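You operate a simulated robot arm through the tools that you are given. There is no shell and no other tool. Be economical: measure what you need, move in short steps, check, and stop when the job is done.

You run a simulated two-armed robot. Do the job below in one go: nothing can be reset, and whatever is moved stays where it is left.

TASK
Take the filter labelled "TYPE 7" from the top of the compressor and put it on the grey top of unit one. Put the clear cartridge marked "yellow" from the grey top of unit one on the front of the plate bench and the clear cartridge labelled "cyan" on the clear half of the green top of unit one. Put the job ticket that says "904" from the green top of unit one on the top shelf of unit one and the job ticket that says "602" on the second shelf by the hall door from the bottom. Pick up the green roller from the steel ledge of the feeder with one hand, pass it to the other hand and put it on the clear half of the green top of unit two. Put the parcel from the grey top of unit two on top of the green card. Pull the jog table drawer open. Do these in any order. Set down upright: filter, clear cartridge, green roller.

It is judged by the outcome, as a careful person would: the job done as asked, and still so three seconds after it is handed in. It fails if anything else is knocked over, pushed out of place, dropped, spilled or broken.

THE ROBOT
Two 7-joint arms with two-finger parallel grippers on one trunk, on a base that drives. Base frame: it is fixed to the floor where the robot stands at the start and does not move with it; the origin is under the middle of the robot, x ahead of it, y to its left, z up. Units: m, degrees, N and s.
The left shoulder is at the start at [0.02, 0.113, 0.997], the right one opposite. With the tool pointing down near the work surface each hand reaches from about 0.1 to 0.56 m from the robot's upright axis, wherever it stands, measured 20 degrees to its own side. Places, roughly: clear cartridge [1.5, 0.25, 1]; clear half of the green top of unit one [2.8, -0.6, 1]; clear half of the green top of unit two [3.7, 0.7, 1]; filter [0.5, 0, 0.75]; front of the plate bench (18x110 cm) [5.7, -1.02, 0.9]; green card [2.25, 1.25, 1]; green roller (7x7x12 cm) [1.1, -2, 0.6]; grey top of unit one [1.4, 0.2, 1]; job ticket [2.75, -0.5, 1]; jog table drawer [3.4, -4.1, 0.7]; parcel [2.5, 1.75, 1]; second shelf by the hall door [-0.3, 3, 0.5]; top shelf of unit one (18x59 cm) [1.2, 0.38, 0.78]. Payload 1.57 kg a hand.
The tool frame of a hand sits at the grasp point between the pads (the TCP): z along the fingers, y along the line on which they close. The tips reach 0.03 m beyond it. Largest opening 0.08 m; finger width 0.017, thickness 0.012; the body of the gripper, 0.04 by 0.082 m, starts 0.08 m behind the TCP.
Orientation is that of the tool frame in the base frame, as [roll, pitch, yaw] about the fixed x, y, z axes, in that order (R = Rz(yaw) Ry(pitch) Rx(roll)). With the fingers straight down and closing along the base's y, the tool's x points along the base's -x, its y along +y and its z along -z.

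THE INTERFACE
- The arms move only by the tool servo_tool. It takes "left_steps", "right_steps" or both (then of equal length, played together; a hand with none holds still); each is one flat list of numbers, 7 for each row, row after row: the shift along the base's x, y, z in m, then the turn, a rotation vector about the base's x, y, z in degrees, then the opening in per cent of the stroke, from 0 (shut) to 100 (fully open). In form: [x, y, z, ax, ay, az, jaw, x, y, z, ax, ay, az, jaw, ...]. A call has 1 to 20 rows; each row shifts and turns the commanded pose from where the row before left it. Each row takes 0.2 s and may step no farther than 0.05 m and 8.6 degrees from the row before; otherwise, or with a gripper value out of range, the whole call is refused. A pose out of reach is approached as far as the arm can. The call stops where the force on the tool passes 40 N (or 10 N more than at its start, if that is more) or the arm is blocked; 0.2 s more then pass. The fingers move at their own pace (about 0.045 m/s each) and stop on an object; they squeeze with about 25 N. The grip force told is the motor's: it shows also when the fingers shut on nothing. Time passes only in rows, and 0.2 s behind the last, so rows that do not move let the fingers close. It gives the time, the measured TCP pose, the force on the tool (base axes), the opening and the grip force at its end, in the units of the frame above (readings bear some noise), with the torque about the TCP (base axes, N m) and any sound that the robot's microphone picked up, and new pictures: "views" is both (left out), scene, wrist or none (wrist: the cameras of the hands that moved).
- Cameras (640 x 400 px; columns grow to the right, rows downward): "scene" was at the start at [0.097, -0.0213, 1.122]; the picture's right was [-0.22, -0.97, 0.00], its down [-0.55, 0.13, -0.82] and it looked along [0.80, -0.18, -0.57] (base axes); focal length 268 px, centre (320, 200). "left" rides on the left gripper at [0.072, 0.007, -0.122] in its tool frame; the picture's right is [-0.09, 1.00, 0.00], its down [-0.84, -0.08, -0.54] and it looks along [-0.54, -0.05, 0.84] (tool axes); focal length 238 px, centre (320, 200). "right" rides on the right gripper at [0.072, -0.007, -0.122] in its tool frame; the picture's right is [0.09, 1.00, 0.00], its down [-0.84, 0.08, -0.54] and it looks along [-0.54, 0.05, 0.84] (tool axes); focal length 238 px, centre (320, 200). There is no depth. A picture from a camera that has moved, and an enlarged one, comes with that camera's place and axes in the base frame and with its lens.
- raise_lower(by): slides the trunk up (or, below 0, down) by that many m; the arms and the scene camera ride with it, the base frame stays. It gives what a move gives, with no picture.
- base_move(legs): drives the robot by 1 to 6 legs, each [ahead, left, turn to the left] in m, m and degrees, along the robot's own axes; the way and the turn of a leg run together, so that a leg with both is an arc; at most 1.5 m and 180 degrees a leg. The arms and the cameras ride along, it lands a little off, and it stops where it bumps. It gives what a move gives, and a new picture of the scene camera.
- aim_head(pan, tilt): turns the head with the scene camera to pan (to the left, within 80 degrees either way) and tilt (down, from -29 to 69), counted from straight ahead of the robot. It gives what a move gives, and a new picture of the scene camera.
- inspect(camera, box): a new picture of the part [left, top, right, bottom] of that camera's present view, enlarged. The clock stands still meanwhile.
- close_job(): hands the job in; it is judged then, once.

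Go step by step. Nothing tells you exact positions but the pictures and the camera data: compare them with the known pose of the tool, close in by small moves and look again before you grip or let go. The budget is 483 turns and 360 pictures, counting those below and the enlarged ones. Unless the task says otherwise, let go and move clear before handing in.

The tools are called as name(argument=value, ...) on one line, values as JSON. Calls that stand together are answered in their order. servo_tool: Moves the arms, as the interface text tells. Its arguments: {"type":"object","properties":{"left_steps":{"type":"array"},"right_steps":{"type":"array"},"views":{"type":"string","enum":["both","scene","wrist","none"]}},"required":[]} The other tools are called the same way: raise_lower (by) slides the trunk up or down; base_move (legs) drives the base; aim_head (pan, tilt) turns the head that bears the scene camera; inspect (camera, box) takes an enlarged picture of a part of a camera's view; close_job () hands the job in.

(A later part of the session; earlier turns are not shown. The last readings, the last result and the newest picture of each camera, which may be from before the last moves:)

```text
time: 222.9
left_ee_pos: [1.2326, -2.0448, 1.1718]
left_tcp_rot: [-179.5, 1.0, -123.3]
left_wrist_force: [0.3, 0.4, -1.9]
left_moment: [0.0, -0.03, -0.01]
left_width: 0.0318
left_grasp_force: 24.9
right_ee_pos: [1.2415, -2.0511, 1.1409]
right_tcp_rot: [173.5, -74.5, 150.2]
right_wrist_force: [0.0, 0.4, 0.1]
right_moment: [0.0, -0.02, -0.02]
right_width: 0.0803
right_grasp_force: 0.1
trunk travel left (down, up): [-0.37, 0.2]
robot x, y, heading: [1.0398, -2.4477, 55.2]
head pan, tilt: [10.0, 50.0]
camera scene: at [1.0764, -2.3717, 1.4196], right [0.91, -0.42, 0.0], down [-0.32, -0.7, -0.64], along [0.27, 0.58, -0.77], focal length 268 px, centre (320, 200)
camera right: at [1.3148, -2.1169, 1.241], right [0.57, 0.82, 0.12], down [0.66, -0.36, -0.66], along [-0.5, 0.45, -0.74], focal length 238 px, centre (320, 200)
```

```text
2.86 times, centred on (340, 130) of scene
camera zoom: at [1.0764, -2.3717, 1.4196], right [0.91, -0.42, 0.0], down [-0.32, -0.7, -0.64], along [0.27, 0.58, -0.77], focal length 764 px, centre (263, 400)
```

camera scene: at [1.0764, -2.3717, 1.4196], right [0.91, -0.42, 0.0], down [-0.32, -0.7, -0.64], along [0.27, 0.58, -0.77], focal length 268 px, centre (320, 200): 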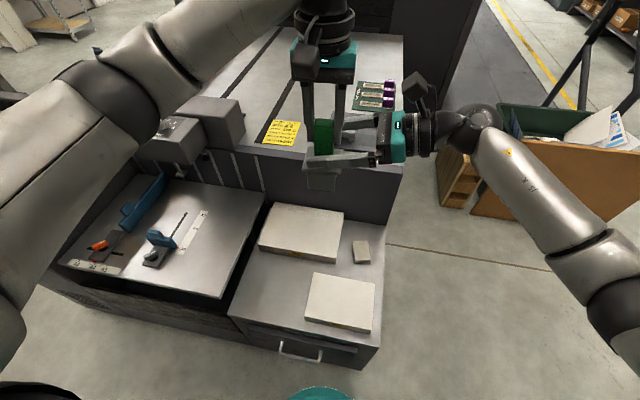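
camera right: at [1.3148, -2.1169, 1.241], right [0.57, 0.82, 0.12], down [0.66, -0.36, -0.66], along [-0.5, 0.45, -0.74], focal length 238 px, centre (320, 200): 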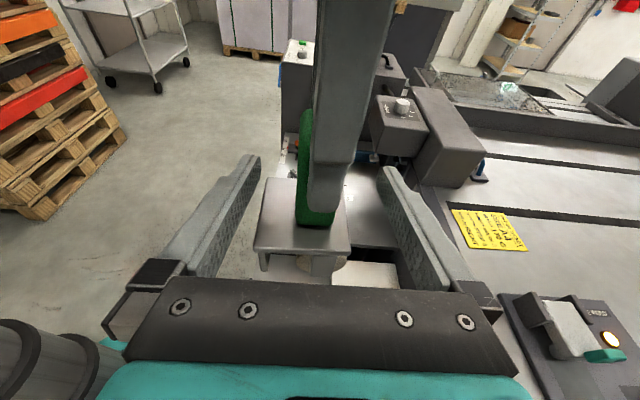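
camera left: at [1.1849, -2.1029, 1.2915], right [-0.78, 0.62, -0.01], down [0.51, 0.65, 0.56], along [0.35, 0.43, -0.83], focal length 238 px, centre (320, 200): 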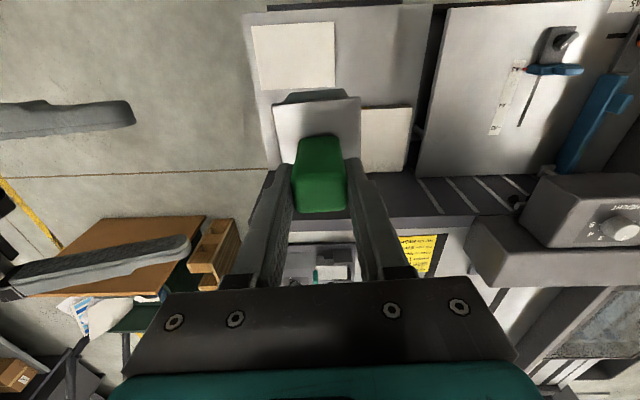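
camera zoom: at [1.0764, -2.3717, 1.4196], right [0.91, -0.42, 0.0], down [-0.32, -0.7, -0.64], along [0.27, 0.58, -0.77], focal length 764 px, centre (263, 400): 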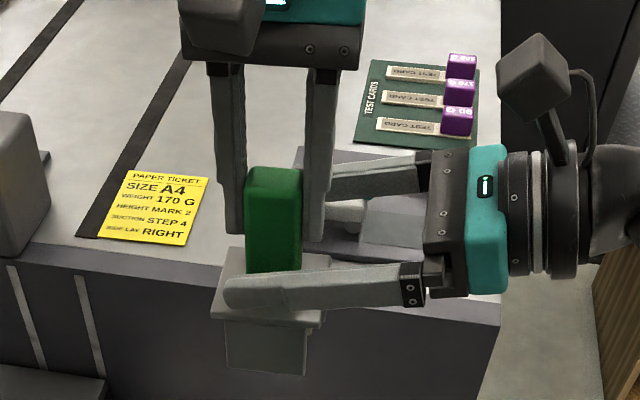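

The right fingers straddle the grip just above the plate. Closing the right hand.

servo_tool(right_steps=[0, 0, 0, 0, 0, 0, 0, 0, 0, 0, 0, 0, 0, 0, 0, 0, 0, 0, 0, 0, 0, 0, 0, 0, 0, 0, 0, 0, 0, 0, 0, 0, 0, 0, 0, 0, 0, 0, 0, 0, 0, 0], views="wrist")

inspect(camera="scene", box=[260, 60, 420, 200])

```text
time: 224.3
left_ee_pos: [1.2328, -2.0463, 1.1716]
left_tcp_rot: [-179.5, 1.0, -123.3]
left_wrist_force: [2.3, 6.8, -3.7]
left_moment: [0.47, -0.29, -0.65]
left_width: 0.0317
left_grasp_force: 24.7
right_ee_pos: [1.2396, -2.0519, 1.1409]
right_tcp_rot: [173.8, -74.7, 150.2]
right_wrist_force: [-1.9, -7.0, 2.5]
right_moment: [-0.23, 0.24, 0.73]
right_width: 0.0266
right_grasp_force: 24.8
trunk travel left (down, up): [-0.37, 0.2]
robot x, y, heading: [1.0348, -2.4497, 55.2]
head pan, tilt: [10.0, 50.0]
camera right: at [1.3149, -2.1176, 1.241], right [0.56, 0.82, 0.12], down [0.66, -0.36, -0.66], along [-0.5, 0.45, -0.74], focal length 238 px, centre (320, 200)
```

right: 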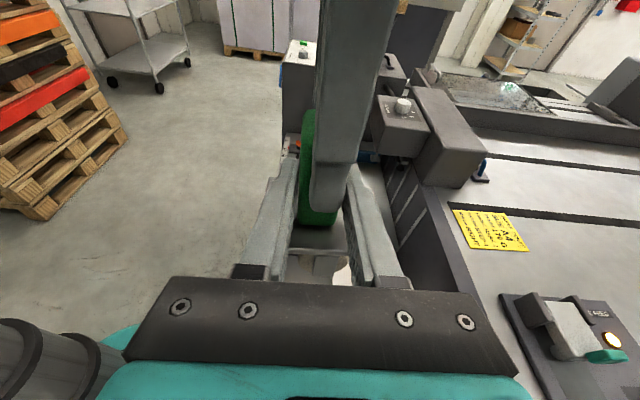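

```text
2.86 times, centred on (340, 130) of scene
camera zoom: at [1.0767, -2.3721, 1.4196], right [0.91, -0.42, 0.0], down [-0.32, -0.7, -0.64], along [0.27, 0.58, -0.77], focal length 764 px, centre (263, 400)
```

zoom: 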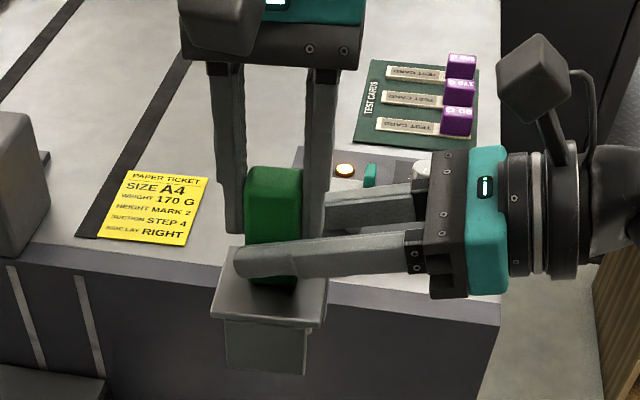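

Both hands hold it. Now opening the left hand and lifting it clear.

servo_tool(left_steps=[0, 0, 0, 0, 0, 0, 65, 0, 0, 0, 0, 0, 0, 65, 0, 0, 0, 0, 0, 0, 65, 0, 0, 0, 0, 0, 0, 65, 0, 0, 0.03, 0, 0, 0, 65, 0, 0, 0.04, 0, 0, 0, 65, 0, 0, 0.04, 0, 0, 0, 65], views="scene")

```text
time: 225.9
left_ee_pos: [1.2326, -2.0471, 1.281]
left_tcp_rot: [-179.5, 1.0, -123.3]
left_wrist_force: [-0.2, -0.2, 0.2]
left_moment: [0.02, 0.02, -0.01]
left_width: 0.0523
left_grasp_force: 0.1
right_ee_pos: [1.2406, -2.0535, 1.1411]
right_tcp_rot: [173.5, -74.7, 150.1]
right_wrist_force: [-0.6, -0.2, -3.5]
right_moment: [-0.03, -0.04, 0.03]
right_width: 0.0256
right_grasp_force: 25.2
trunk travel left (down, up): [-0.37, 0.2]
robot x, y, heading: [1.0361, -2.4458, 55.6]
head pan, tilt: [10.0, 50.0]
camera scene: at [1.0767, -2.3726, 1.4197], right [0.91, -0.42, 0.0], down [-0.32, -0.7, -0.64], along [0.27, 0.58, -0.77], focal length 268 px, centre (320, 200)
```

scene: 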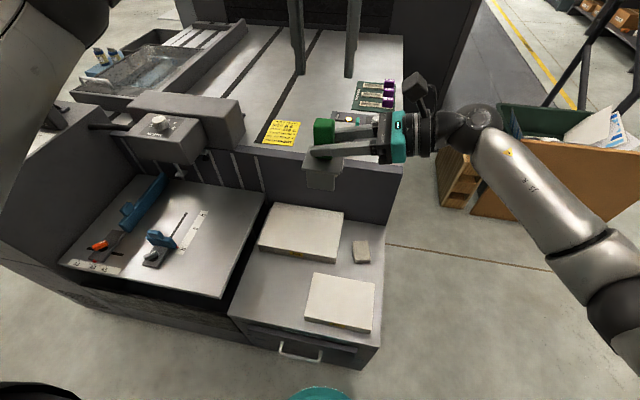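

Hand-over done; the right hand holds the roller. Tucking the hands, raising the trunk a bit, and driving around to the aisle by strafing (I already face unit two).

servo_tool(left_steps=[-0.025, 0.017, 0.01, 0, 0, 0, 65, -0.025, 0.017, 0, 0, 0, 0, 65, -0.025, 0.017, 0, 0, 0, 0, 65, -0.025, 0.017, 0, 0, 0, 0, 65, -0.02, 0.0, 0, 0, 0, 0, 65], right_steps=[0.01, -0.02, 0.02, 0, 0, 0, 0, 0.01, -0.02, 0.02, 0, 0, 0, 0, 0.01, -0.02, 0.02, 0, 0, 0, 0, 0.01, -0.02, 0.01, 0, 0, 0, 0, 0.01, -0.02, 0, 0, 0, 0, 0], views="none")

raise_lower(by=0.06)

base_move(legs=[[0, -0.65, 0], [0.64, 0, 0], [0, -1.44, 0]])

```text
time: 227.1
left_ee_pos: [1.1119, -1.979, 1.2911]
left_tcp_rot: [-179.5, 1.0, -123.4]
left_wrist_force: [0.2, -0.6, -0.2]
left_moment: [0.01, -0.02, -0.01]
left_width: 0.0521
left_grasp_force: 0.1
right_ee_pos: [1.2892, -2.1545, 1.2118]
right_tcp_rot: [173.3, -74.6, 150.3]
right_wrist_force: [0.7, 0.4, -1.7]
right_moment: [0.02, -0.01, -0.03]
right_width: 0.0258
right_grasp_force: 24.3
trunk travel left (down, up): [-0.37, 0.2]
robot x, y, heading: [1.0401, -2.4449, 55.5]
head pan, tilt: [10.0, 50.0]
```

```text
time: 228.1
left_ee_pos: [1.1118, -1.9777, 1.351]
left_tcp_rot: [-179.5, 1.0, -123.3]
left_wrist_force: [-0.4, -0.1, 0.1]
left_moment: [0.0, -0.01, -0.02]
left_width: 0.0519
left_grasp_force: 0.0
right_ee_pos: [1.2902, -2.1525, 1.2717]
right_tcp_rot: [173.6, -74.7, 150.0]
right_wrist_force: [0.1, 0.3, -2.1]
right_moment: [-0.04, -0.02, 0.01]
right_width: 0.0256
right_grasp_force: 24.4
trunk travel left (down, up): [-0.43, 0.14]
robot x, y, heading: [1.037, -2.4459, 55.1]
head pan, tilt: [10.0, 50.0]
```

```text
time: 241.7
left_ee_pos: [3.2035, -2.6363, 1.3511]
left_tcp_rot: [-179.4, 1.0, -123.0]
left_wrist_force: [-0.4, 0.8, -0.2]
left_moment: [-0.01, 0.01, -0.02]
left_width: 0.0521
left_grasp_force: 0.1
right_ee_pos: [3.3818, -2.8106, 1.2722]
right_tcp_rot: [173.7, -74.6, 150.3]
right_wrist_force: [-0.1, 0.6, -2.5]
right_moment: [-0.07, -0.04, 0.0]
right_width: 0.026
right_grasp_force: 24.2
trunk travel left (down, up): [-0.43, 0.14]
robot x, y, heading: [3.132, -3.1104, 55.6]
head pan, tilt: [10.0, 50.0]
camera scene: at [3.1708, -3.0308, 1.4796], right [0.91, -0.41, 0.0], down [-0.32, -0.7, -0.64], along [0.27, 0.59, -0.77], focal length 268 px, centre (320, 200)
```

scene: 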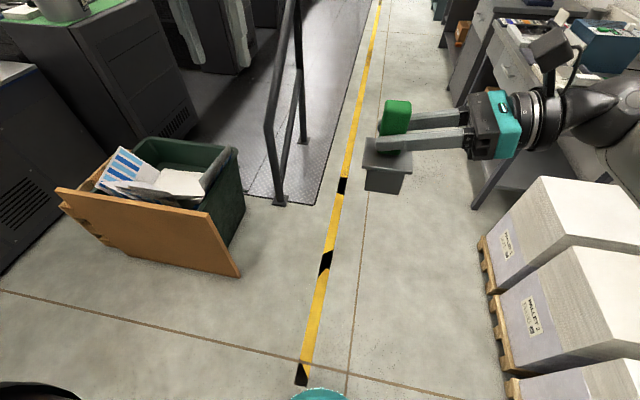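

On track at the walkway. Continuing ahead to the aisle level, then left into the aisle.

base_move(legs=[[1.25, 0, -0.5], [1.25, 0, 0], [0, 1.2, 0]])

aim_head(pan=30, tilt=35)

```text
time: 259.6
left_ee_pos: [3.6439, 0.1048, 1.3519]
left_tcp_rot: [-179.4, 1.0, -124.4]
left_wrist_force: [0.4, 0.1, -0.3]
left_moment: [0.03, 0.01, -0.02]
left_width: 0.052
left_grasp_force: 0.1
right_ee_pos: [3.8189, -0.0726, 1.2715]
right_tcp_rot: [173.6, -74.6, 149.0]
right_wrist_force: [-0.7, -0.8, -1.4]
right_moment: [0.02, -0.03, -0.04]
right_width: 0.0255
right_grasp_force: 24.8
trunk travel left (down, up): [-0.43, 0.14]
robot x, y, heading: [3.5604, -0.3621, 54.3]
head pan, tilt: [10.0, 50.0]
camera scene: at [3.6011, -0.2885, 1.4796], right [0.9, -0.44, 0.0], down [-0.33, -0.69, -0.64], along [0.28, 0.58, -0.77], focal length 268 px, centre (320, 200)
```

scene: 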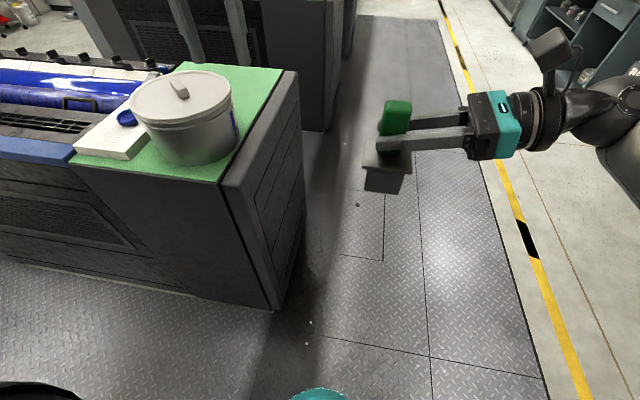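

```text
time: 260.4
left_ee_pos: [3.6441, 0.1044, 1.351]
left_tcp_rot: [-179.7, 0.9, -124.5]
left_wrist_force: [0.5, 0.4, 0.3]
left_moment: [0.02, 0.01, 0.02]
left_width: 0.0521
left_grasp_force: 0.1
right_ee_pos: [3.8189, -0.073, 1.271]
right_tcp_rot: [173.6, -74.6, 149.0]
right_wrist_force: [1.1, -0.3, -1.9]
right_moment: [-0.04, -0.03, 0.04]
right_width: 0.0258
right_grasp_force: 25.1
trunk travel left (down, up): [-0.43, 0.14]
robot x, y, heading: [3.5598, -0.3664, 54.1]
head pan, tilt: [30.0, 35.0]
camera scene: at [3.5768, -0.2704, 1.5013], right [0.99, -0.1, 0.0], down [-0.06, -0.57, -0.82], along [0.08, 0.81, -0.57], focal length 268 px, centre (320, 200)
```

scene: 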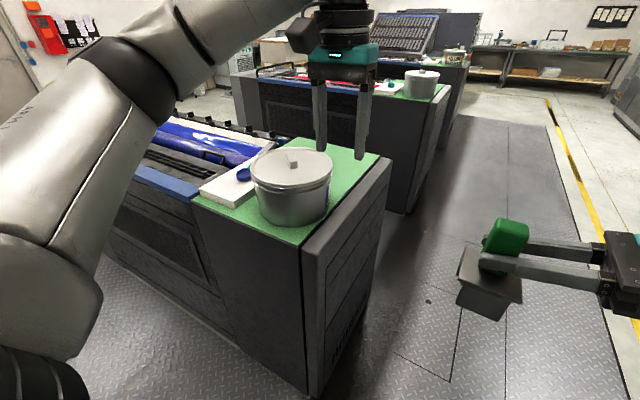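

Unit two's pot and board are on this side, so its clear half is the far half (e2 ≈ 2.55–2.82). I'll approach it from the open end of the unit instead.

base_move(legs=[[0, -0.28, 1], [0.94, 0, 0], [0, 0, 90]])

aim_head(pan=0, tilt=42)

```text
time: 270.7
left_ee_pos: [3.8512, 0.3241, 1.3523]
left_tcp_rot: [-179.5, 1.0, -33.4]
left_wrist_force: [0.4, 0.3, 0.1]
left_moment: [0.0, 0.04, 0.0]
left_width: 0.0519
left_grasp_force: 0.1
right_ee_pos: [4.0264, 0.5012, 1.272]
right_tcp_rot: [173.5, -74.6, -119.8]
right_wrist_force: [-0.2, 0.3, -3.1]
right_moment: [0.01, -0.03, -0.01]
right_width: 0.0262
right_grasp_force: 24.7
trunk travel left (down, up): [-0.43, 0.14]
robot x, y, heading: [4.3228, 0.2506, 145.2]
head pan, tilt: [30.0, 35.0]
camera scene: at [4.2273, 0.2606, 1.5014], right [0.08, 1.0, 0.0], down [0.57, -0.05, -0.82], along [-0.82, 0.07, -0.57], focal length 268 px, centre (320, 200)
```

scene: 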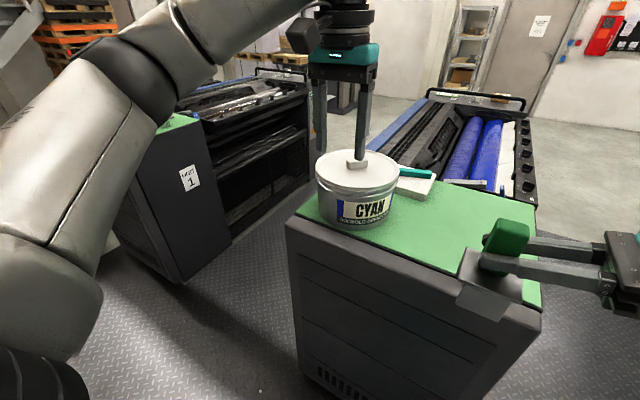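

```text
time: 271.6
left_ee_pos: [3.8523, 0.324, 1.3508]
left_tcp_rot: [-179.5, 1.1, -33.4]
left_wrist_force: [0.5, -0.4, -0.1]
left_moment: [0.0, -0.01, -0.02]
left_width: 0.052
left_grasp_force: 0.1
right_ee_pos: [4.0261, 0.5015, 1.2701]
right_tcp_rot: [173.6, -74.6, -120.0]
right_wrist_force: [-0.2, 0.8, -1.7]
right_moment: [0.02, -0.01, -0.03]
right_width: 0.0258
right_grasp_force: 24.6
trunk travel left (down, up): [-0.43, 0.14]
robot x, y, heading: [4.3239, 0.2544, 145.3]
head pan, tilt: [0.0, 42.0]
camera scene: at [4.2464, 0.3009, 1.4909], right [0.57, 0.82, 0.0], down [0.55, -0.38, -0.74], along [-0.61, 0.42, -0.67], focal length 268 px, centre (320, 200)
```

scene: 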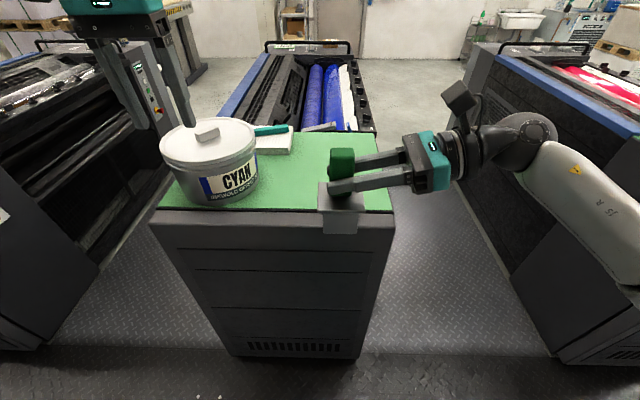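

I now face the end of unit two; the right-hand half of its green top is clear. Moving closer with the left hand raised.

servo_tool(left_steps=[0, 0, 0.03, 0, 0, 0, 65, 0.02, -0.02, 0.03, 0, 0, 0, 65], views="none")

base_move(legs=[[0.32, 0, 0]])

```text
time: 272.2
left_ee_pos: [3.8726, 0.3025, 1.4117]
left_tcp_rot: [-179.4, 0.9, -33.2]
left_wrist_force: [0.4, -0.5, 0.8]
left_moment: [-0.01, 0.05, -0.03]
left_width: 0.052
left_grasp_force: 0.1
right_ee_pos: [4.026, 0.5002, 1.2717]
right_tcp_rot: [173.4, -74.6, -119.7]
right_wrist_force: [0.0, 0.5, -2.5]
right_moment: [0.05, -0.02, 0.0]
right_width: 0.0257
right_grasp_force: 24.8
trunk travel left (down, up): [-0.43, 0.14]
robot x, y, heading: [4.3238, 0.2518, 145.4]
head pan, tilt: [0.0, 42.0]
```

```text
time: 274.4
left_ee_pos: [3.6086, 0.4873, 1.411]
left_tcp_rot: [-179.6, 1.0, -33.4]
left_wrist_force: [-0.4, 0.1, -0.2]
left_moment: [0.0, -0.01, -0.01]
left_width: 0.0522
left_grasp_force: 0.1
right_ee_pos: [3.7628, 0.6844, 1.2717]
right_tcp_rot: [173.7, -74.6, -120.1]
right_wrist_force: [0.1, 1.0, -1.9]
right_moment: [0.0, 0.01, -0.01]
right_width: 0.026
right_grasp_force: 25.3
trunk travel left (down, up): [-0.43, 0.14]
robot x, y, heading: [4.0608, 0.4323, 145.1]
head pan, tilt: [0.0, 42.0]
camera scene: at [3.9828, 0.484, 1.4908], right [0.57, 0.82, 0.0], down [0.55, -0.38, -0.74], along [-0.61, 0.42, -0.67], focal length 268 px, centre (320, 200)
```

scene: 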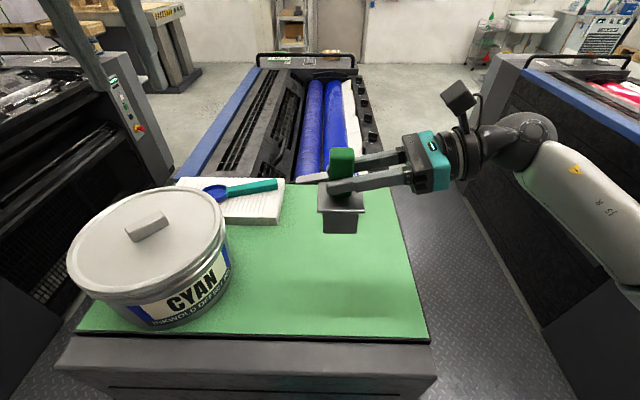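

The roller hangs over the clear half. Moving 5 cm further in and lowering.

servo_tool(right_steps=[-0.025, 0.017, -0.03, 0, 0, 0, 0, -0.024, 0.017, -0.04, 0, 0, 0, 0, 0, 0, -0.04, 0, 0, 0, 0, 0, 0, -0.04, 0, 0, 0, 0, 0, 0, -0.01, 0, 0, 0, 0], views="both")

inspect(camera="scene", box=[270, 130, 430, 270])

```text
time: 275.6
left_ee_pos: [3.6083, 0.4866, 1.4103]
left_tcp_rot: [-179.5, 1.1, -33.3]
left_wrist_force: [0.0, -0.2, -1.0]
left_moment: [0.0, -0.01, 0.01]
left_width: 0.0522
left_grasp_force: 0.1
right_ee_pos: [3.7146, 0.7185, 1.1107]
right_tcp_rot: [173.3, -74.4, -119.7]
right_wrist_force: [-0.2, -0.4, -3.4]
right_moment: [0.0, -0.02, -0.01]
right_width: 0.0258
right_grasp_force: 24.7
trunk travel left (down, up): [-0.43, 0.14]
robot x, y, heading: [4.0627, 0.4351, 145.2]
head pan, tilt: [0.0, 42.0]
camera scene: at [3.9836, 0.4835, 1.4909], right [0.57, 0.82, 0.0], down [0.55, -0.38, -0.74], along [-0.61, 0.42, -0.67], focal length 268 px, centre (320, 200)
camera right: at [3.7813, 0.7924, 1.2115], right [-0.82, 0.56, 0.12], down [0.36, 0.66, -0.66], along [-0.45, -0.5, -0.74], focal length 238 px, centre (320, 200)
```

scene: 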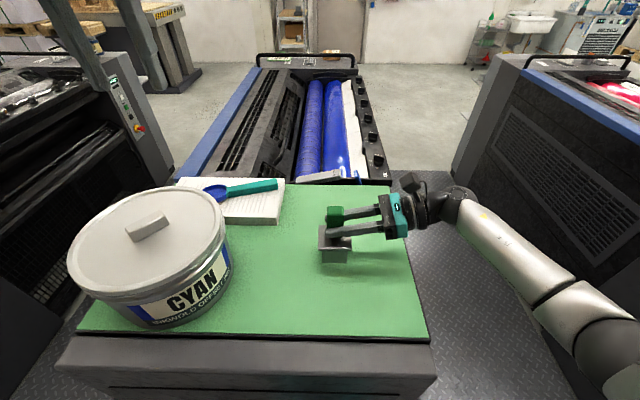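
right: 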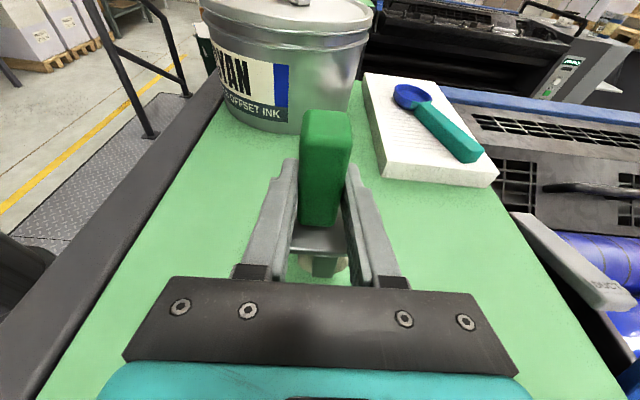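

```text
2.86 times, centred on (350, 200) of scene
camera zoom: at [3.9836, 0.4835, 1.4909], right [0.57, 0.82, 0.0], down [0.55, -0.38, -0.74], along [-0.61, 0.42, -0.67], focal length 764 px, centre (234, 200)
```

zoom: 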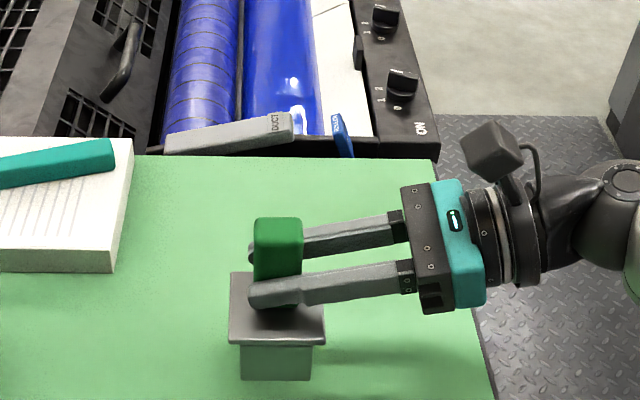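

Upright and over free space. Creeping down.

servo_tool(right_steps=[0, 0, -0.008, 0, 0, 0, 0, 0, 0, -0.005, 0, 0, 0, 0, 0, 0, -0.003, 0, 0, 0, 0], views="none")

servo_tool(right_steps=[0, 0, -0.003, 0, 0, 0, 0, 0, 0, -0.002, 0, 0, 0, 0], views="none")

servo_tool(right_steps=[0, 0, -0.002, 0, 0, 0, 0, 0, 0, -0.002, 0, 0, 0, 0], views="none")

```text
time: 276.4
left_ee_pos: [3.6085, 0.4868, 1.4111]
left_tcp_rot: [-179.5, 1.0, -33.4]
left_wrist_force: [0.0, 1.0, 0.2]
left_moment: [-0.02, 0.01, 0.01]
left_width: 0.0518
left_grasp_force: 0.0
right_ee_pos: [3.7149, 0.7169, 1.0959]
right_tcp_rot: [173.6, -74.6, -119.9]
right_wrist_force: [0.7, -0.2, -2.3]
right_moment: [0.0, 0.0, 0.01]
right_width: 0.0256
right_grasp_force: 24.8
trunk travel left (down, up): [-0.43, 0.14]
robot x, y, heading: [4.0624, 0.4302, 145.3]
head pan, tilt: [0.0, 42.0]
```

```text
time: 276.9
left_ee_pos: [3.6088, 0.4879, 1.4097]
left_tcp_rot: [-179.5, 1.0, -33.4]
left_wrist_force: [0.1, -0.1, 0.4]
left_moment: [0.0, -0.01, 0.0]
left_width: 0.0521
left_grasp_force: 0.0
right_ee_pos: [3.715, 0.7174, 1.0894]
right_tcp_rot: [173.7, -74.6, -120.0]
right_wrist_force: [0.2, 0.3, -1.8]
right_moment: [-0.02, -0.02, 0.01]
right_width: 0.0256
right_grasp_force: 25.1
trunk travel left (down, up): [-0.43, 0.14]
robot x, y, heading: [4.058, 0.4331, 145.3]
head pan, tilt: [0.0, 42.0]
```

```text
time: 277.6
left_ee_pos: [3.6094, 0.4857, 1.4104]
left_tcp_rot: [-179.5, 1.0, -33.3]
left_wrist_force: [-0.2, 0.1, -0.1]
left_moment: [-0.01, -0.01, -0.02]
left_width: 0.052
left_grasp_force: 0.1
right_ee_pos: [3.7159, 0.7179, 1.0853]
right_tcp_rot: [173.6, -74.6, -120.0]
right_wrist_force: [0.0, -0.1, -1.7]
right_moment: [-0.02, -0.03, 0.0]
right_width: 0.0259
right_grasp_force: 24.6
trunk travel left (down, up): [-0.43, 0.14]
robot x, y, heading: [4.0587, 0.4293, 145.4]
head pan, tilt: [0.0, 42.0]
```

servo_tool(right_steps=[0, 0, -0.002, 0, 0, 0, 0, 0, 0, -0.002, 0, 0, 0, 0], views="none")

servo_tool(right_steps=[0, 0, -0.002, 0, 0, 0, 0, 0, 0, -0.002, 0, 0, 0, 0], views="none")

inspect(camera="scene", box=[290, 180, 410, 290])

```text
time: 278.1
left_ee_pos: [3.6092, 0.4868, 1.4111]
left_tcp_rot: [-179.5, 0.9, -33.3]
left_wrist_force: [0.3, -1.0, 1.4]
left_moment: [0.0, -0.02, -0.01]
left_width: 0.052
left_grasp_force: 0.1
right_ee_pos: [3.7147, 0.7166, 1.081]
right_tcp_rot: [173.6, -74.6, -120.0]
right_wrist_force: [0.7, 0.9, -1.2]
right_moment: [0.04, 0.01, -0.03]
right_width: 0.0259
right_grasp_force: 25.0
trunk travel left (down, up): [-0.43, 0.14]
robot x, y, heading: [4.0628, 0.4317, 145.3]
head pan, tilt: [0.0, 42.0]
```

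```text
time: 278.8
left_ee_pos: [3.6101, 0.4872, 1.4116]
left_tcp_rot: [-179.4, 1.0, -33.3]
left_wrist_force: [0.5, -0.5, -0.1]
left_moment: [0.0, 0.0, -0.01]
left_width: 0.052
left_grasp_force: 0.0
right_ee_pos: [3.7142, 0.7178, 1.0809]
right_tcp_rot: [173.3, -74.7, -119.6]
right_wrist_force: [2.8, 2.0, 4.8]
right_moment: [-0.22, -0.28, 0.12]
right_width: 0.0258
right_grasp_force: 25.0
trunk travel left (down, up): [-0.43, 0.14]
robot x, y, heading: [4.0642, 0.4304, 145.3]
head pan, tilt: [0.0, 42.0]
```

```text
3.64 times, centred on (350, 235) of scene
camera zoom: at [3.9843, 0.4835, 1.491], right [0.57, 0.82, 0.0], down [0.55, -0.38, -0.74], along [-0.61, 0.42, -0.67], focal length 973 px, centre (211, 73)
```

zoom: 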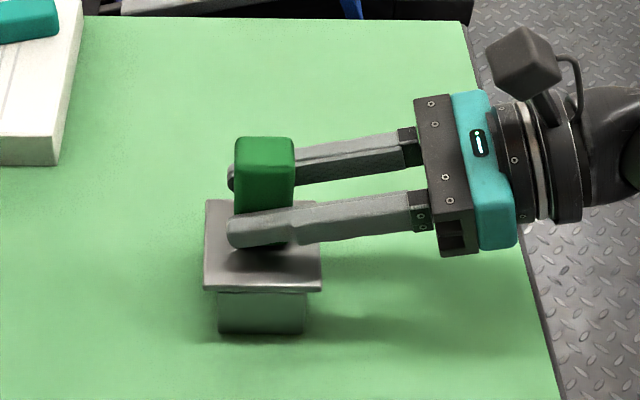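

Contact. Opening and withdrawing along the tool axis.

servo_tool(right_steps=[0, 0, 0.002, 0, 0, 0, 0, 0, 0, 0, 0, 0, 0, 60, 0, 0, 0, 0, 0, 0, 90, 0, 0, 0, 0, 0, 0, 90, 0, 0, 0, 0, 0, 0, 90, 0.02, 0.03, 0.01, 0, 0, 0, 90, 0.022, 0.032, 0.012, 0, 0, 0, 90, 0.022, 0.032, 0.015, 0, 0, 0, 90, 0.0, 0.0, 0.04, 0, 0, 0, 90], views="scene")

```text
time: 280.8
left_ee_pos: [3.6084, 0.4857, 1.4107]
left_tcp_rot: [-179.5, 1.0, -33.4]
left_wrist_force: [0.9, 0.0, -0.3]
left_moment: [0.0, 0.03, -0.02]
left_width: 0.052
left_grasp_force: 0.1
right_ee_pos: [3.7788, 0.8118, 1.1579]
right_tcp_rot: [173.5, -74.6, -119.9]
right_wrist_force: [0.3, 0.0, 1.1]
right_moment: [0.02, 0.0, -0.02]
right_width: 0.072
right_grasp_force: 0.0
trunk travel left (down, up): [-0.43, 0.14]
robot x, y, heading: [4.0584, 0.4325, 145.2]
head pan, tilt: [0.0, 42.0]
camera scene: at [3.9834, 0.4828, 1.4909], right [0.57, 0.82, 0.0], down [0.55, -0.38, -0.74], along [-0.61, 0.42, -0.67], focal length 268 px, centre (320, 200)
```

scene: 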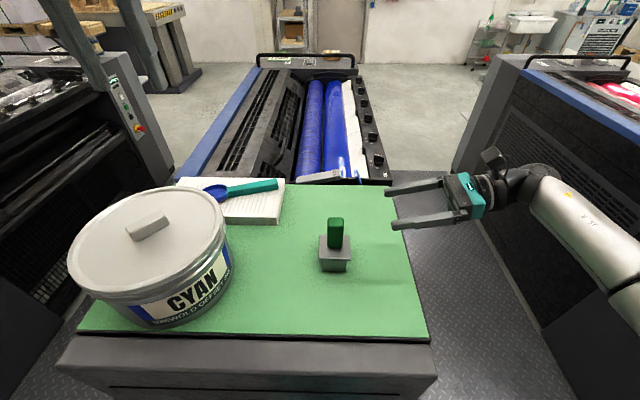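

The roller stands upright on the clear half. Backing away, restoring the right hand to pointing down, then going to the end of unit one for the tickets.

base_move(legs=[[-0.35, 0, 0]])

servo_tool(right_steps=[0, 0, 0.02, 6.82, -4.74, 0, 60, 0, 0, 0.02, 6.82, -4.74, 0, 60, 0, 0, 0.02, 6.82, -4.74, 0, 60, 0, 0, 0.02, 6.82, -4.74, 0, 60, 0, 0, 0.02, 6.82, -4.74, 0, 60, 0, 0, 0.02, 6.82, -4.74, 0, 60, 0, 0, 0.02, 6.82, -4.74, 0, 60, 0, 0, 0, 6.82, -4.74, 0, 60, 0, 0, 0, 6.82, -4.74, 0, 60, 0, 0, 0, 0, 0, 8.5, 60, 0, 0, 0, 0, 0, 8.5, 60, 0, 0, 0, 0, 0, 8.5, 60, 0, 0, 0, 0, 0, 8.5, 60, 0, 0, 0, 0, 0, 8.5, 60, 0, 0, 0, 0, 0, 8.5, 60, 0, 0, 0, 0, 0, 8.5, 60, 0, 0, 0, 0, 0, 8.5, 60, 0, 0, 0, 0, 0, 8.5, 60, 0, 0, 0, 0, 0, 8.5, 60, 0, 0, 0, 0, 0, 3, 60], views="none")

base_move(legs=[[0, 1.43, 0]])

```text
time: 283.0
left_ee_pos: [3.8982, 0.2853, 1.4113]
left_tcp_rot: [-179.5, 1.0, -33.3]
left_wrist_force: [-0.1, -0.4, 0.3]
left_moment: [0.0, 0.02, -0.02]
left_width: 0.0518
left_grasp_force: 0.2
right_ee_pos: [4.0681, 0.612, 1.1583]
right_tcp_rot: [173.4, -74.5, -119.8]
right_wrist_force: [-0.5, -0.1, 0.1]
right_moment: [0.01, -0.01, 0.03]
right_width: 0.072
right_grasp_force: 0.0
trunk travel left (down, up): [-0.43, 0.14]
robot x, y, heading: [4.3467, 0.2322, 145.3]
head pan, tilt: [0.0, 42.0]
camera scene: at [4.2732, 0.2825, 1.4909], right [0.57, 0.82, 0.0], down [0.55, -0.38, -0.74], along [-0.61, 0.42, -0.67], focal length 268 px, centre (320, 200)
```

scene: 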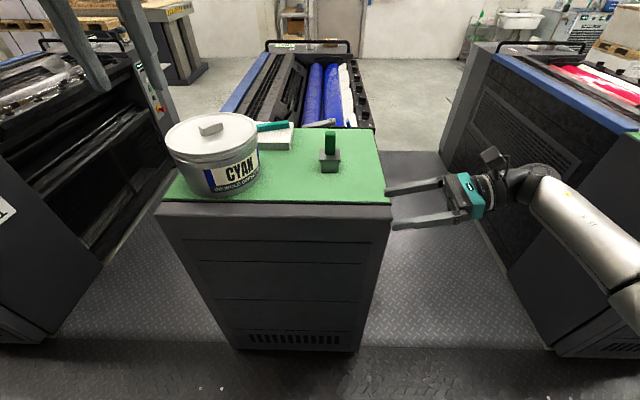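

```text
time: 287.2
left_ee_pos: [3.8982, 0.2866, 1.4117]
left_tcp_rot: [-179.5, 0.9, -33.3]
left_wrist_force: [0.8, -0.2, -0.5]
left_moment: [-0.02, 0.02, 0.0]
left_width: 0.052
left_grasp_force: 0.1
right_ee_pos: [4.0673, 0.6108, 1.298]
right_tcp_rot: [178.3, 0.1, -35.2]
right_wrist_force: [0.6, 1.5, 0.4]
right_moment: [-0.03, -0.02, 0.01]
right_width: 0.0482
right_grasp_force: 0.0
trunk travel left (down, up): [-0.43, 0.14]
robot x, y, heading: [4.3505, 0.2284, 145.4]
head pan, tilt: [0.0, 42.0]
```

```text
time: 294.3
left_ee_pos: [3.0908, -0.8844, 1.4108]
left_tcp_rot: [-179.5, 1.1, -33.1]
left_wrist_force: [-0.3, 0.4, 0.3]
left_moment: [0.02, -0.03, -0.05]
left_width: 0.052
left_grasp_force: 0.0
right_ee_pos: [3.2587, -0.5589, 1.2977]
right_tcp_rot: [178.3, 0.1, -35.3]
right_wrist_force: [0.0, 0.2, 0.1]
right_moment: [0.0, 0.02, -0.01]
right_width: 0.0483
right_grasp_force: 0.1
trunk travel left (down, up): [-0.43, 0.14]
robot x, y, heading: [3.5398, -0.9384, 145.5]
head pan, tilt: [0.0, 42.0]
camera scene: at [3.4657, -0.886, 1.4909], right [0.57, 0.82, 0.0], down [0.55, -0.38, -0.74], along [-0.61, 0.42, -0.67], focal length 268 px, centre (320, 200)
```

scene: 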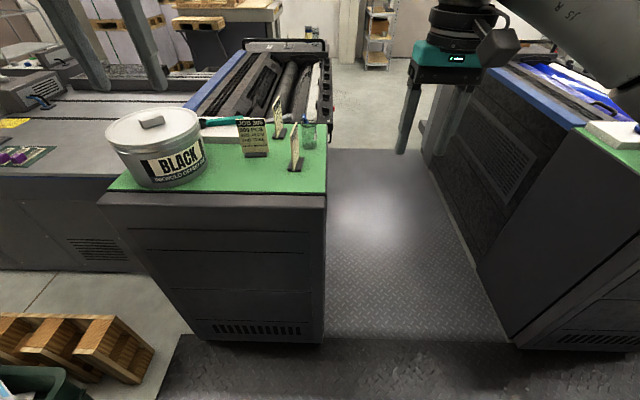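

I now see the tickets edge-on from the end: 904 near, 602 behind. Moving closer.

base_move(legs=[[0.37, 0, 0]])

aim_head(pan=-5, tilt=50)

inspect(camera="scene", box=[230, 60, 420, 240])

```text
time: 296.7
left_ee_pos: [2.7869, -0.6746, 1.4107]
left_tcp_rot: [-179.5, 0.9, -33.3]
left_wrist_force: [-1.1, 0.3, 0.1]
left_moment: [-0.01, -0.02, 0.0]
left_width: 0.0519
left_grasp_force: 0.1
right_ee_pos: [2.9558, -0.3489, 1.2972]
right_tcp_rot: [178.4, 0.1, -35.3]
right_wrist_force: [0.0, -0.6, 0.4]
right_moment: [-0.01, 0.01, 0.01]
right_width: 0.0482
right_grasp_force: 0.1
trunk travel left (down, up): [-0.43, 0.14]
robot x, y, heading: [3.2377, -0.7272, 145.2]
head pan, tilt: [0.0, 42.0]
camera scene: at [3.1618, -0.6766, 1.4908], right [0.57, 0.82, 0.0], down [0.55, -0.38, -0.74], along [-0.61, 0.42, -0.67], focal length 268 px, centre (320, 200)
```

scene: 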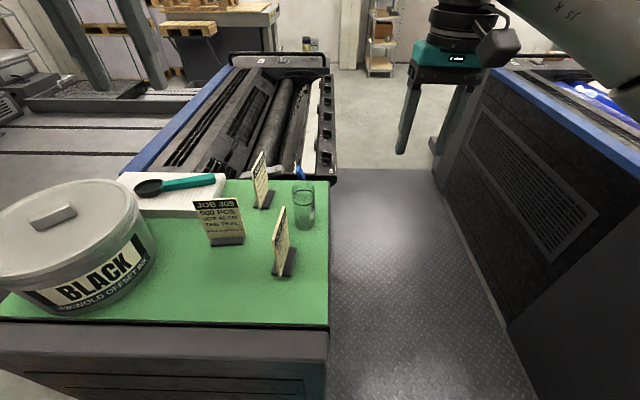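

```text
time: 297.4
left_ee_pos: [2.7879, -0.6752, 1.412]
left_tcp_rot: [-179.5, 1.0, -33.2]
left_wrist_force: [0.2, -0.2, 0.4]
left_moment: [0.01, -0.02, -0.03]
left_width: 0.0519
left_grasp_force: 0.0
right_ee_pos: [2.9565, -0.3493, 1.2989]
right_tcp_rot: [178.4, 0.0, -35.3]
right_wrist_force: [-1.0, 0.4, 0.3]
right_moment: [0.06, 0.0, 0.0]
right_width: 0.048
right_grasp_force: 0.0
trunk travel left (down, up): [-0.43, 0.14]
robot x, y, heading: [3.2407, -0.7296, 145.7]
head pan, tilt: [-5.0, 50.0]
camera scene: at [3.172, -0.6755, 1.4797], right [0.64, 0.77, 0.0], down [0.59, -0.49, -0.64], along [-0.5, 0.41, -0.77], focal length 268 px, centre (320, 200)
```

scene: 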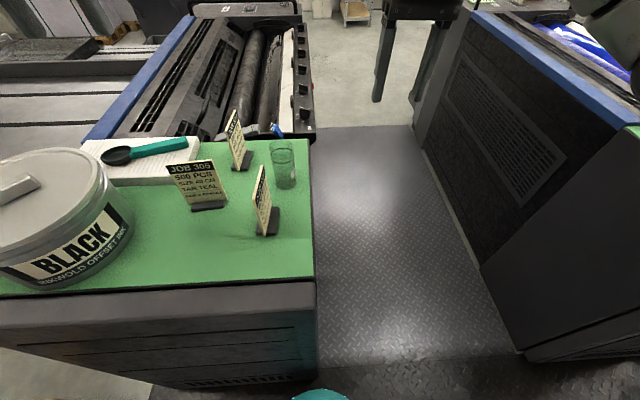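

```text
2.22 times, centred on (325, 150) of scene
camera zoom: at [3.172, -0.6755, 1.4797], right [0.64, 0.77, 0.0], down [0.59, -0.49, -0.64], along [-0.5, 0.41, -0.77], focal length 595 px, centre (309, 311)
```

zoom: 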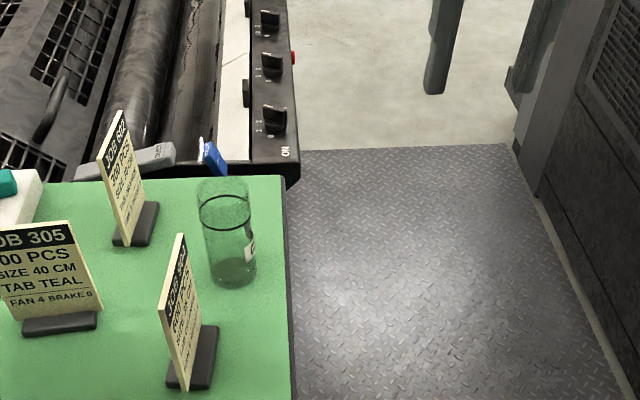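

Both tickets' planes run at about 126° in the base frame (≈20° clockwise of my heading). I'll move the left hand aside, turn the right hand -20° and bring it above 904.

servo_tool(left_steps=[0.0, -0.04, 0, 0, 0, 0, 60, 0.0, -0.04, 0, 0, 0, 0, 60, -0.01, -0.04, 0, 0, 0, 0, 60, 0, 0, 0, 0, 0, 0, 60, 0, 0, 0, 0, 0, 0, 60], right_steps=[0, 0, 0, 0, 0, -6.6, 100, -0.02, -0.04, 0, 0, 0, -6.6, 100, -0.03, -0.04, 0, 0, 0, -6.6, 100, -0.03, -0.04, 0, 0, 0, 0, 100, -0.03, -0.04, 0, 0, 0, 0, 100], views="both")

```text
time: 298.6
left_ee_pos: [2.7762, -0.7983, 1.41]
left_tcp_rot: [-179.4, 1.0, -33.1]
left_wrist_force: [-0.1, 0.6, -0.7]
left_moment: [0.05, -0.05, 0.0]
left_width: 0.0481
left_grasp_force: 0.1
right_ee_pos: [2.8468, -0.5119, 1.2981]
right_tcp_rot: [178.4, 0.2, -55.2]
right_wrist_force: [0.7, -1.1, -0.6]
right_moment: [0.02, -0.03, 0.03]
right_width: 0.0799
right_grasp_force: 0.1
trunk travel left (down, up): [-0.43, 0.14]
robot x, y, heading: [3.2378, -0.7283, 145.6]
head pan, tilt: [-5.0, 50.0]
camera scene: at [3.1709, -0.6775, 1.4797], right [0.64, 0.77, 0.0], down [0.59, -0.49, -0.64], along [-0.5, 0.41, -0.77], focal length 268 px, centre (320, 200)
camera right: at [2.8958, -0.564, 1.4181], right [-0.76, -0.64, 0.03], down [-0.53, 0.65, 0.55], along [-0.37, 0.4, -0.84], focal length 238 px, centre (320, 200)
camera left: at [2.8333, -0.8442, 1.5305], right [-0.62, -0.78, -0.01], down [-0.65, 0.51, 0.56], along [-0.43, 0.35, -0.83], focal length 238 px, centre (320, 200)
```

scene: 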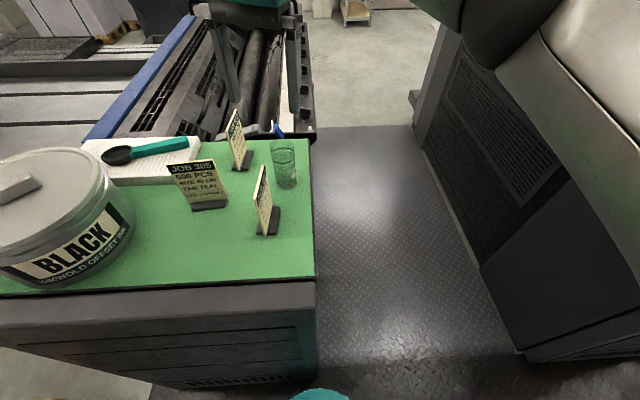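
right: 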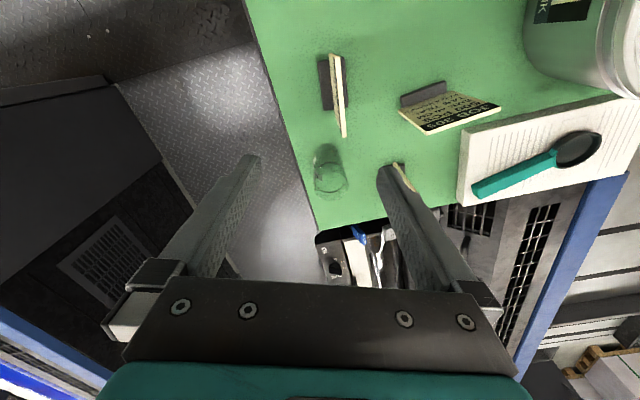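
left: 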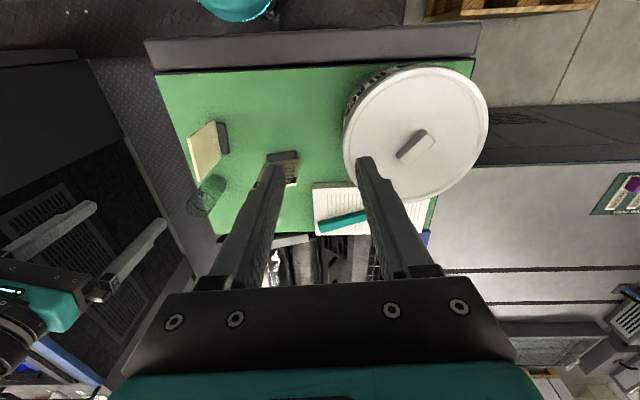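

The wrist view shows the 904 plate lies at ~139°, so I'll turn back +14°, centre on it at (2.843, -0.546) and come lower.

servo_tool(right_steps=[-0.002, -0.017, 0, 0, 0, 7, 100, -0.002, -0.017, -0.02, 0, 0, 7, 100, 0, 0, -0.04, 0, 0, 0, 100], views="wrist")

```text
time: 299.4
left_ee_pos: [2.7776, -0.795, 1.4103]
left_tcp_rot: [-179.5, 1.1, -33.2]
left_wrist_force: [0.2, -0.8, 0.0]
left_moment: [0.0, 0.04, -0.03]
left_width: 0.048
left_grasp_force: 0.2
right_ee_pos: [2.8429, -0.5437, 1.237]
right_tcp_rot: [178.3, 0.1, -41.1]
right_wrist_force: [0.6, -0.4, 0.7]
right_moment: [0.02, -0.01, 0.01]
right_width: 0.0799
right_grasp_force: 0.1
trunk travel left (down, up): [-0.43, 0.14]
robot x, y, heading: [3.2366, -0.7286, 145.5]
head pan, tilt: [-5.0, 50.0]
camera right: at [2.9045, -0.5819, 1.3573], right [-0.58, -0.81, 0.03], down [-0.67, 0.5, 0.55], along [-0.46, 0.3, -0.84], focal length 238 px, centre (320, 200)
```

right: 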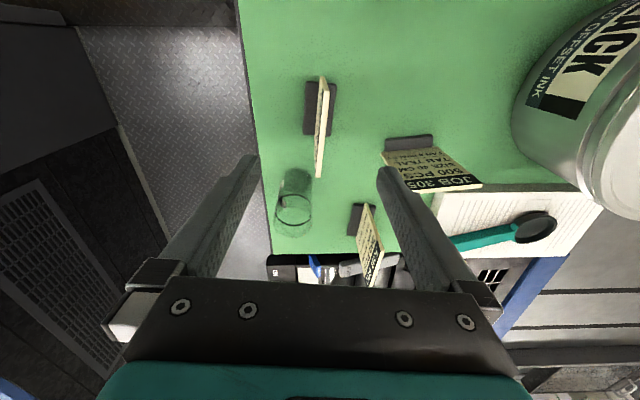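

Aligned with the plate. Descending to z≈1.118 and checking.

servo_tool(right_steps=[0.003, -0.002, -0.04, 0, 0, 0, 100, 0.002, -0.002, -0.04, 0, 0, 0, 100, 0, 0, -0.039, 0, 0, 0, 100], views="both")

inspect(camera="scene", box=[200, 110, 340, 260])

```text
time: 300.1
left_ee_pos: [2.7772, -0.7947, 1.4103]
left_tcp_rot: [-179.5, 1.1, -33.2]
left_wrist_force: [0.5, 0.6, -0.6]
left_moment: [-0.01, -0.03, -0.02]
left_width: 0.0478
left_grasp_force: 0.0
right_ee_pos: [2.8482, -0.5469, 1.1186]
right_tcp_rot: [178.2, 0.1, -41.2]
right_wrist_force: [-0.1, 1.0, -0.2]
right_moment: [-0.01, 0.01, -0.01]
right_width: 0.0795
right_grasp_force: 0.1
trunk travel left (down, up): [-0.43, 0.14]
robot x, y, heading: [3.2381, -0.7301, 145.5]
head pan, tilt: [-5.0, 50.0]
camera scene: at [3.1716, -0.675, 1.4796], right [0.64, 0.77, 0.0], down [0.59, -0.49, -0.64], along [-0.5, 0.41, -0.77], focal length 268 px, centre (320, 200)
camera right: at [2.9097, -0.5854, 1.2381], right [-0.59, -0.81, 0.03], down [-0.67, 0.5, 0.55], along [-0.46, 0.3, -0.84], focal length 238 px, centre (320, 200)
```

scene: 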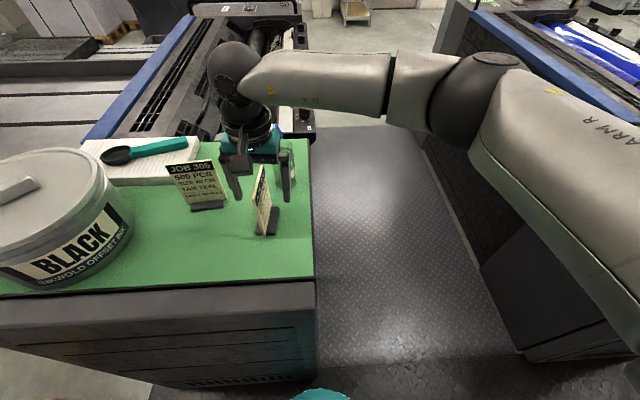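
right: 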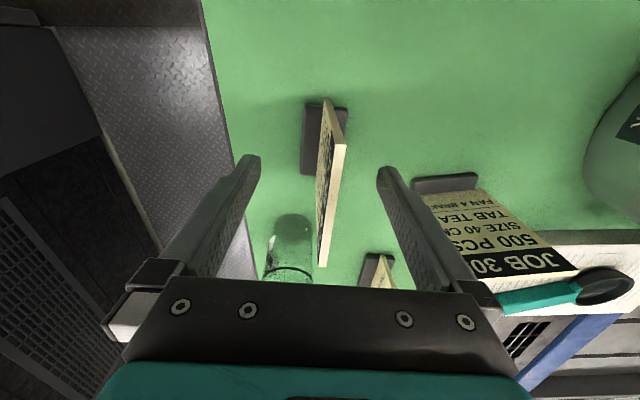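

```text
2.67 times, centred on (270, 185) of scene
camera zoom: at [3.1716, -0.675, 1.4796], right [0.64, 0.77, 0.0], down [0.59, -0.49, -0.64], along [-0.5, 0.41, -0.77], focal length 714 px, centre (453, 240)
```

zoom: 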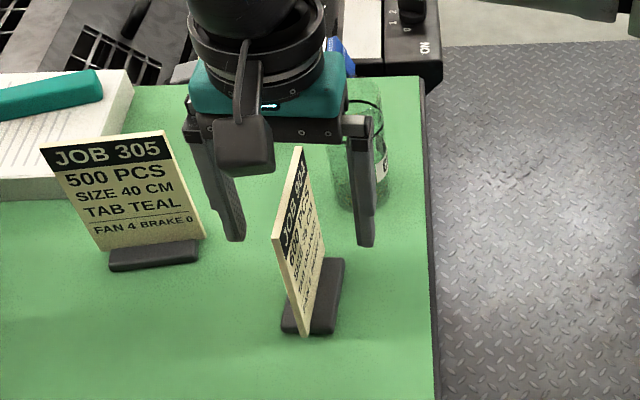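

The plate is centred between the fingers. Lowering another centimetre and closing.

servo_tool(right_steps=[0, 0, -0.01, 0, 0, 0, 60, 0, 0, 0, 0, 0, 0, 30, 0, 0, 0, 0, 0, 0, 0, 0, 0, 0, 0, 0, 0, 0, 0, 0, 0, 0, 0, 0, 0, 0, 0, 0, 0, 0, 0, 0, 0, 0, 0, 0, 0, 0, 0], views="wrist")

```text
time: 301.8
left_ee_pos: [2.7782, -0.7958, 1.4114]
left_tcp_rot: [-179.6, 1.0, -33.2]
left_wrist_force: [-0.6, 0.4, 0.7]
left_moment: [-0.01, 0.0, 0.01]
left_width: 0.0479
left_grasp_force: 0.1
right_ee_pos: [2.8479, -0.5475, 1.108]
right_tcp_rot: [178.3, 0.1, -41.1]
right_wrist_force: [0.6, 0.1, 0.0]
right_moment: [-0.03, -0.04, 0.0]
right_width: 0.0054
right_grasp_force: 25.3
trunk travel left (down, up): [-0.43, 0.14]
robot x, y, heading: [3.2398, -0.7281, 145.3]
head pan, tilt: [-5.0, 50.0]
camera right: at [2.9098, -0.5859, 1.2286], right [-0.59, -0.81, 0.03], down [-0.67, 0.5, 0.55], along [-0.46, 0.3, -0.84], focal length 238 px, centre (320, 200)
```

right: 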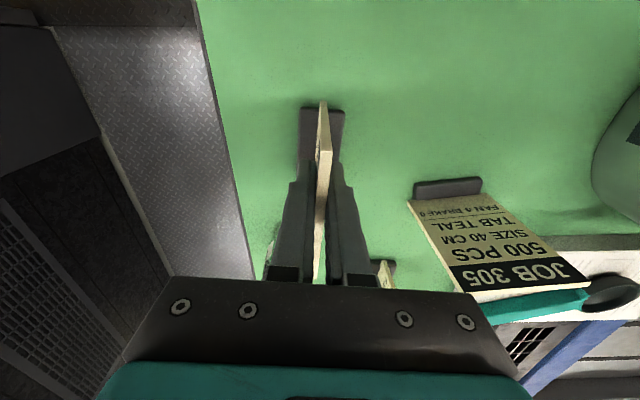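

Gripped 904. Lifting it.

servo_tool(right_steps=[0, 0, 0.02, 0, 0, 0, 0, 0, 0, 0.04, 0, 0, 0, 0, 0, 0, 0.05, 0, 0, 0, 0, 0, 0, 0.05, 0, 0, 0, 0, 0, 0, 0.05, 0, 0, 0, 0, 0.04, 0.03, 0, 0, 0, 0, 0, 0.04, 0.03, 0, 0, 0, 0, 0, 0.03, 0.03, 0, 0, 0, 0, 0], views="scene")

```text
time: 303.6
left_ee_pos: [2.7789, -0.7943, 1.4116]
left_tcp_rot: [-179.6, 1.0, -33.2]
left_wrist_force: [0.0, -0.5, 0.1]
left_moment: [0.0, 0.04, -0.01]
left_width: 0.0481
left_grasp_force: 0.0
right_ee_pos: [2.9577, -0.4561, 1.3179]
right_tcp_rot: [178.3, 0.0, -41.0]
right_wrist_force: [-0.2, -0.2, -0.2]
right_moment: [-0.02, 0.03, -0.02]
right_width: 0.0054
right_grasp_force: 24.9
trunk travel left (down, up): [-0.43, 0.14]
robot x, y, heading: [3.2405, -0.7293, 145.3]
head pan, tilt: [-5.0, 50.0]
camera scene: at [3.1729, -0.6738, 1.4796], right [0.64, 0.77, 0.0], down [0.59, -0.49, -0.64], along [-0.5, 0.41, -0.77], focal length 268 px, centre (320, 200)
```

scene: 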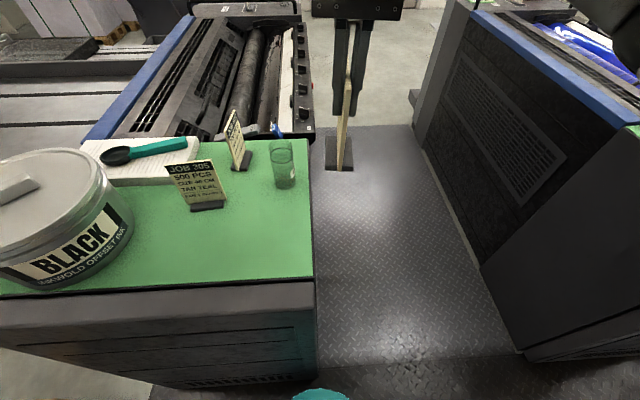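

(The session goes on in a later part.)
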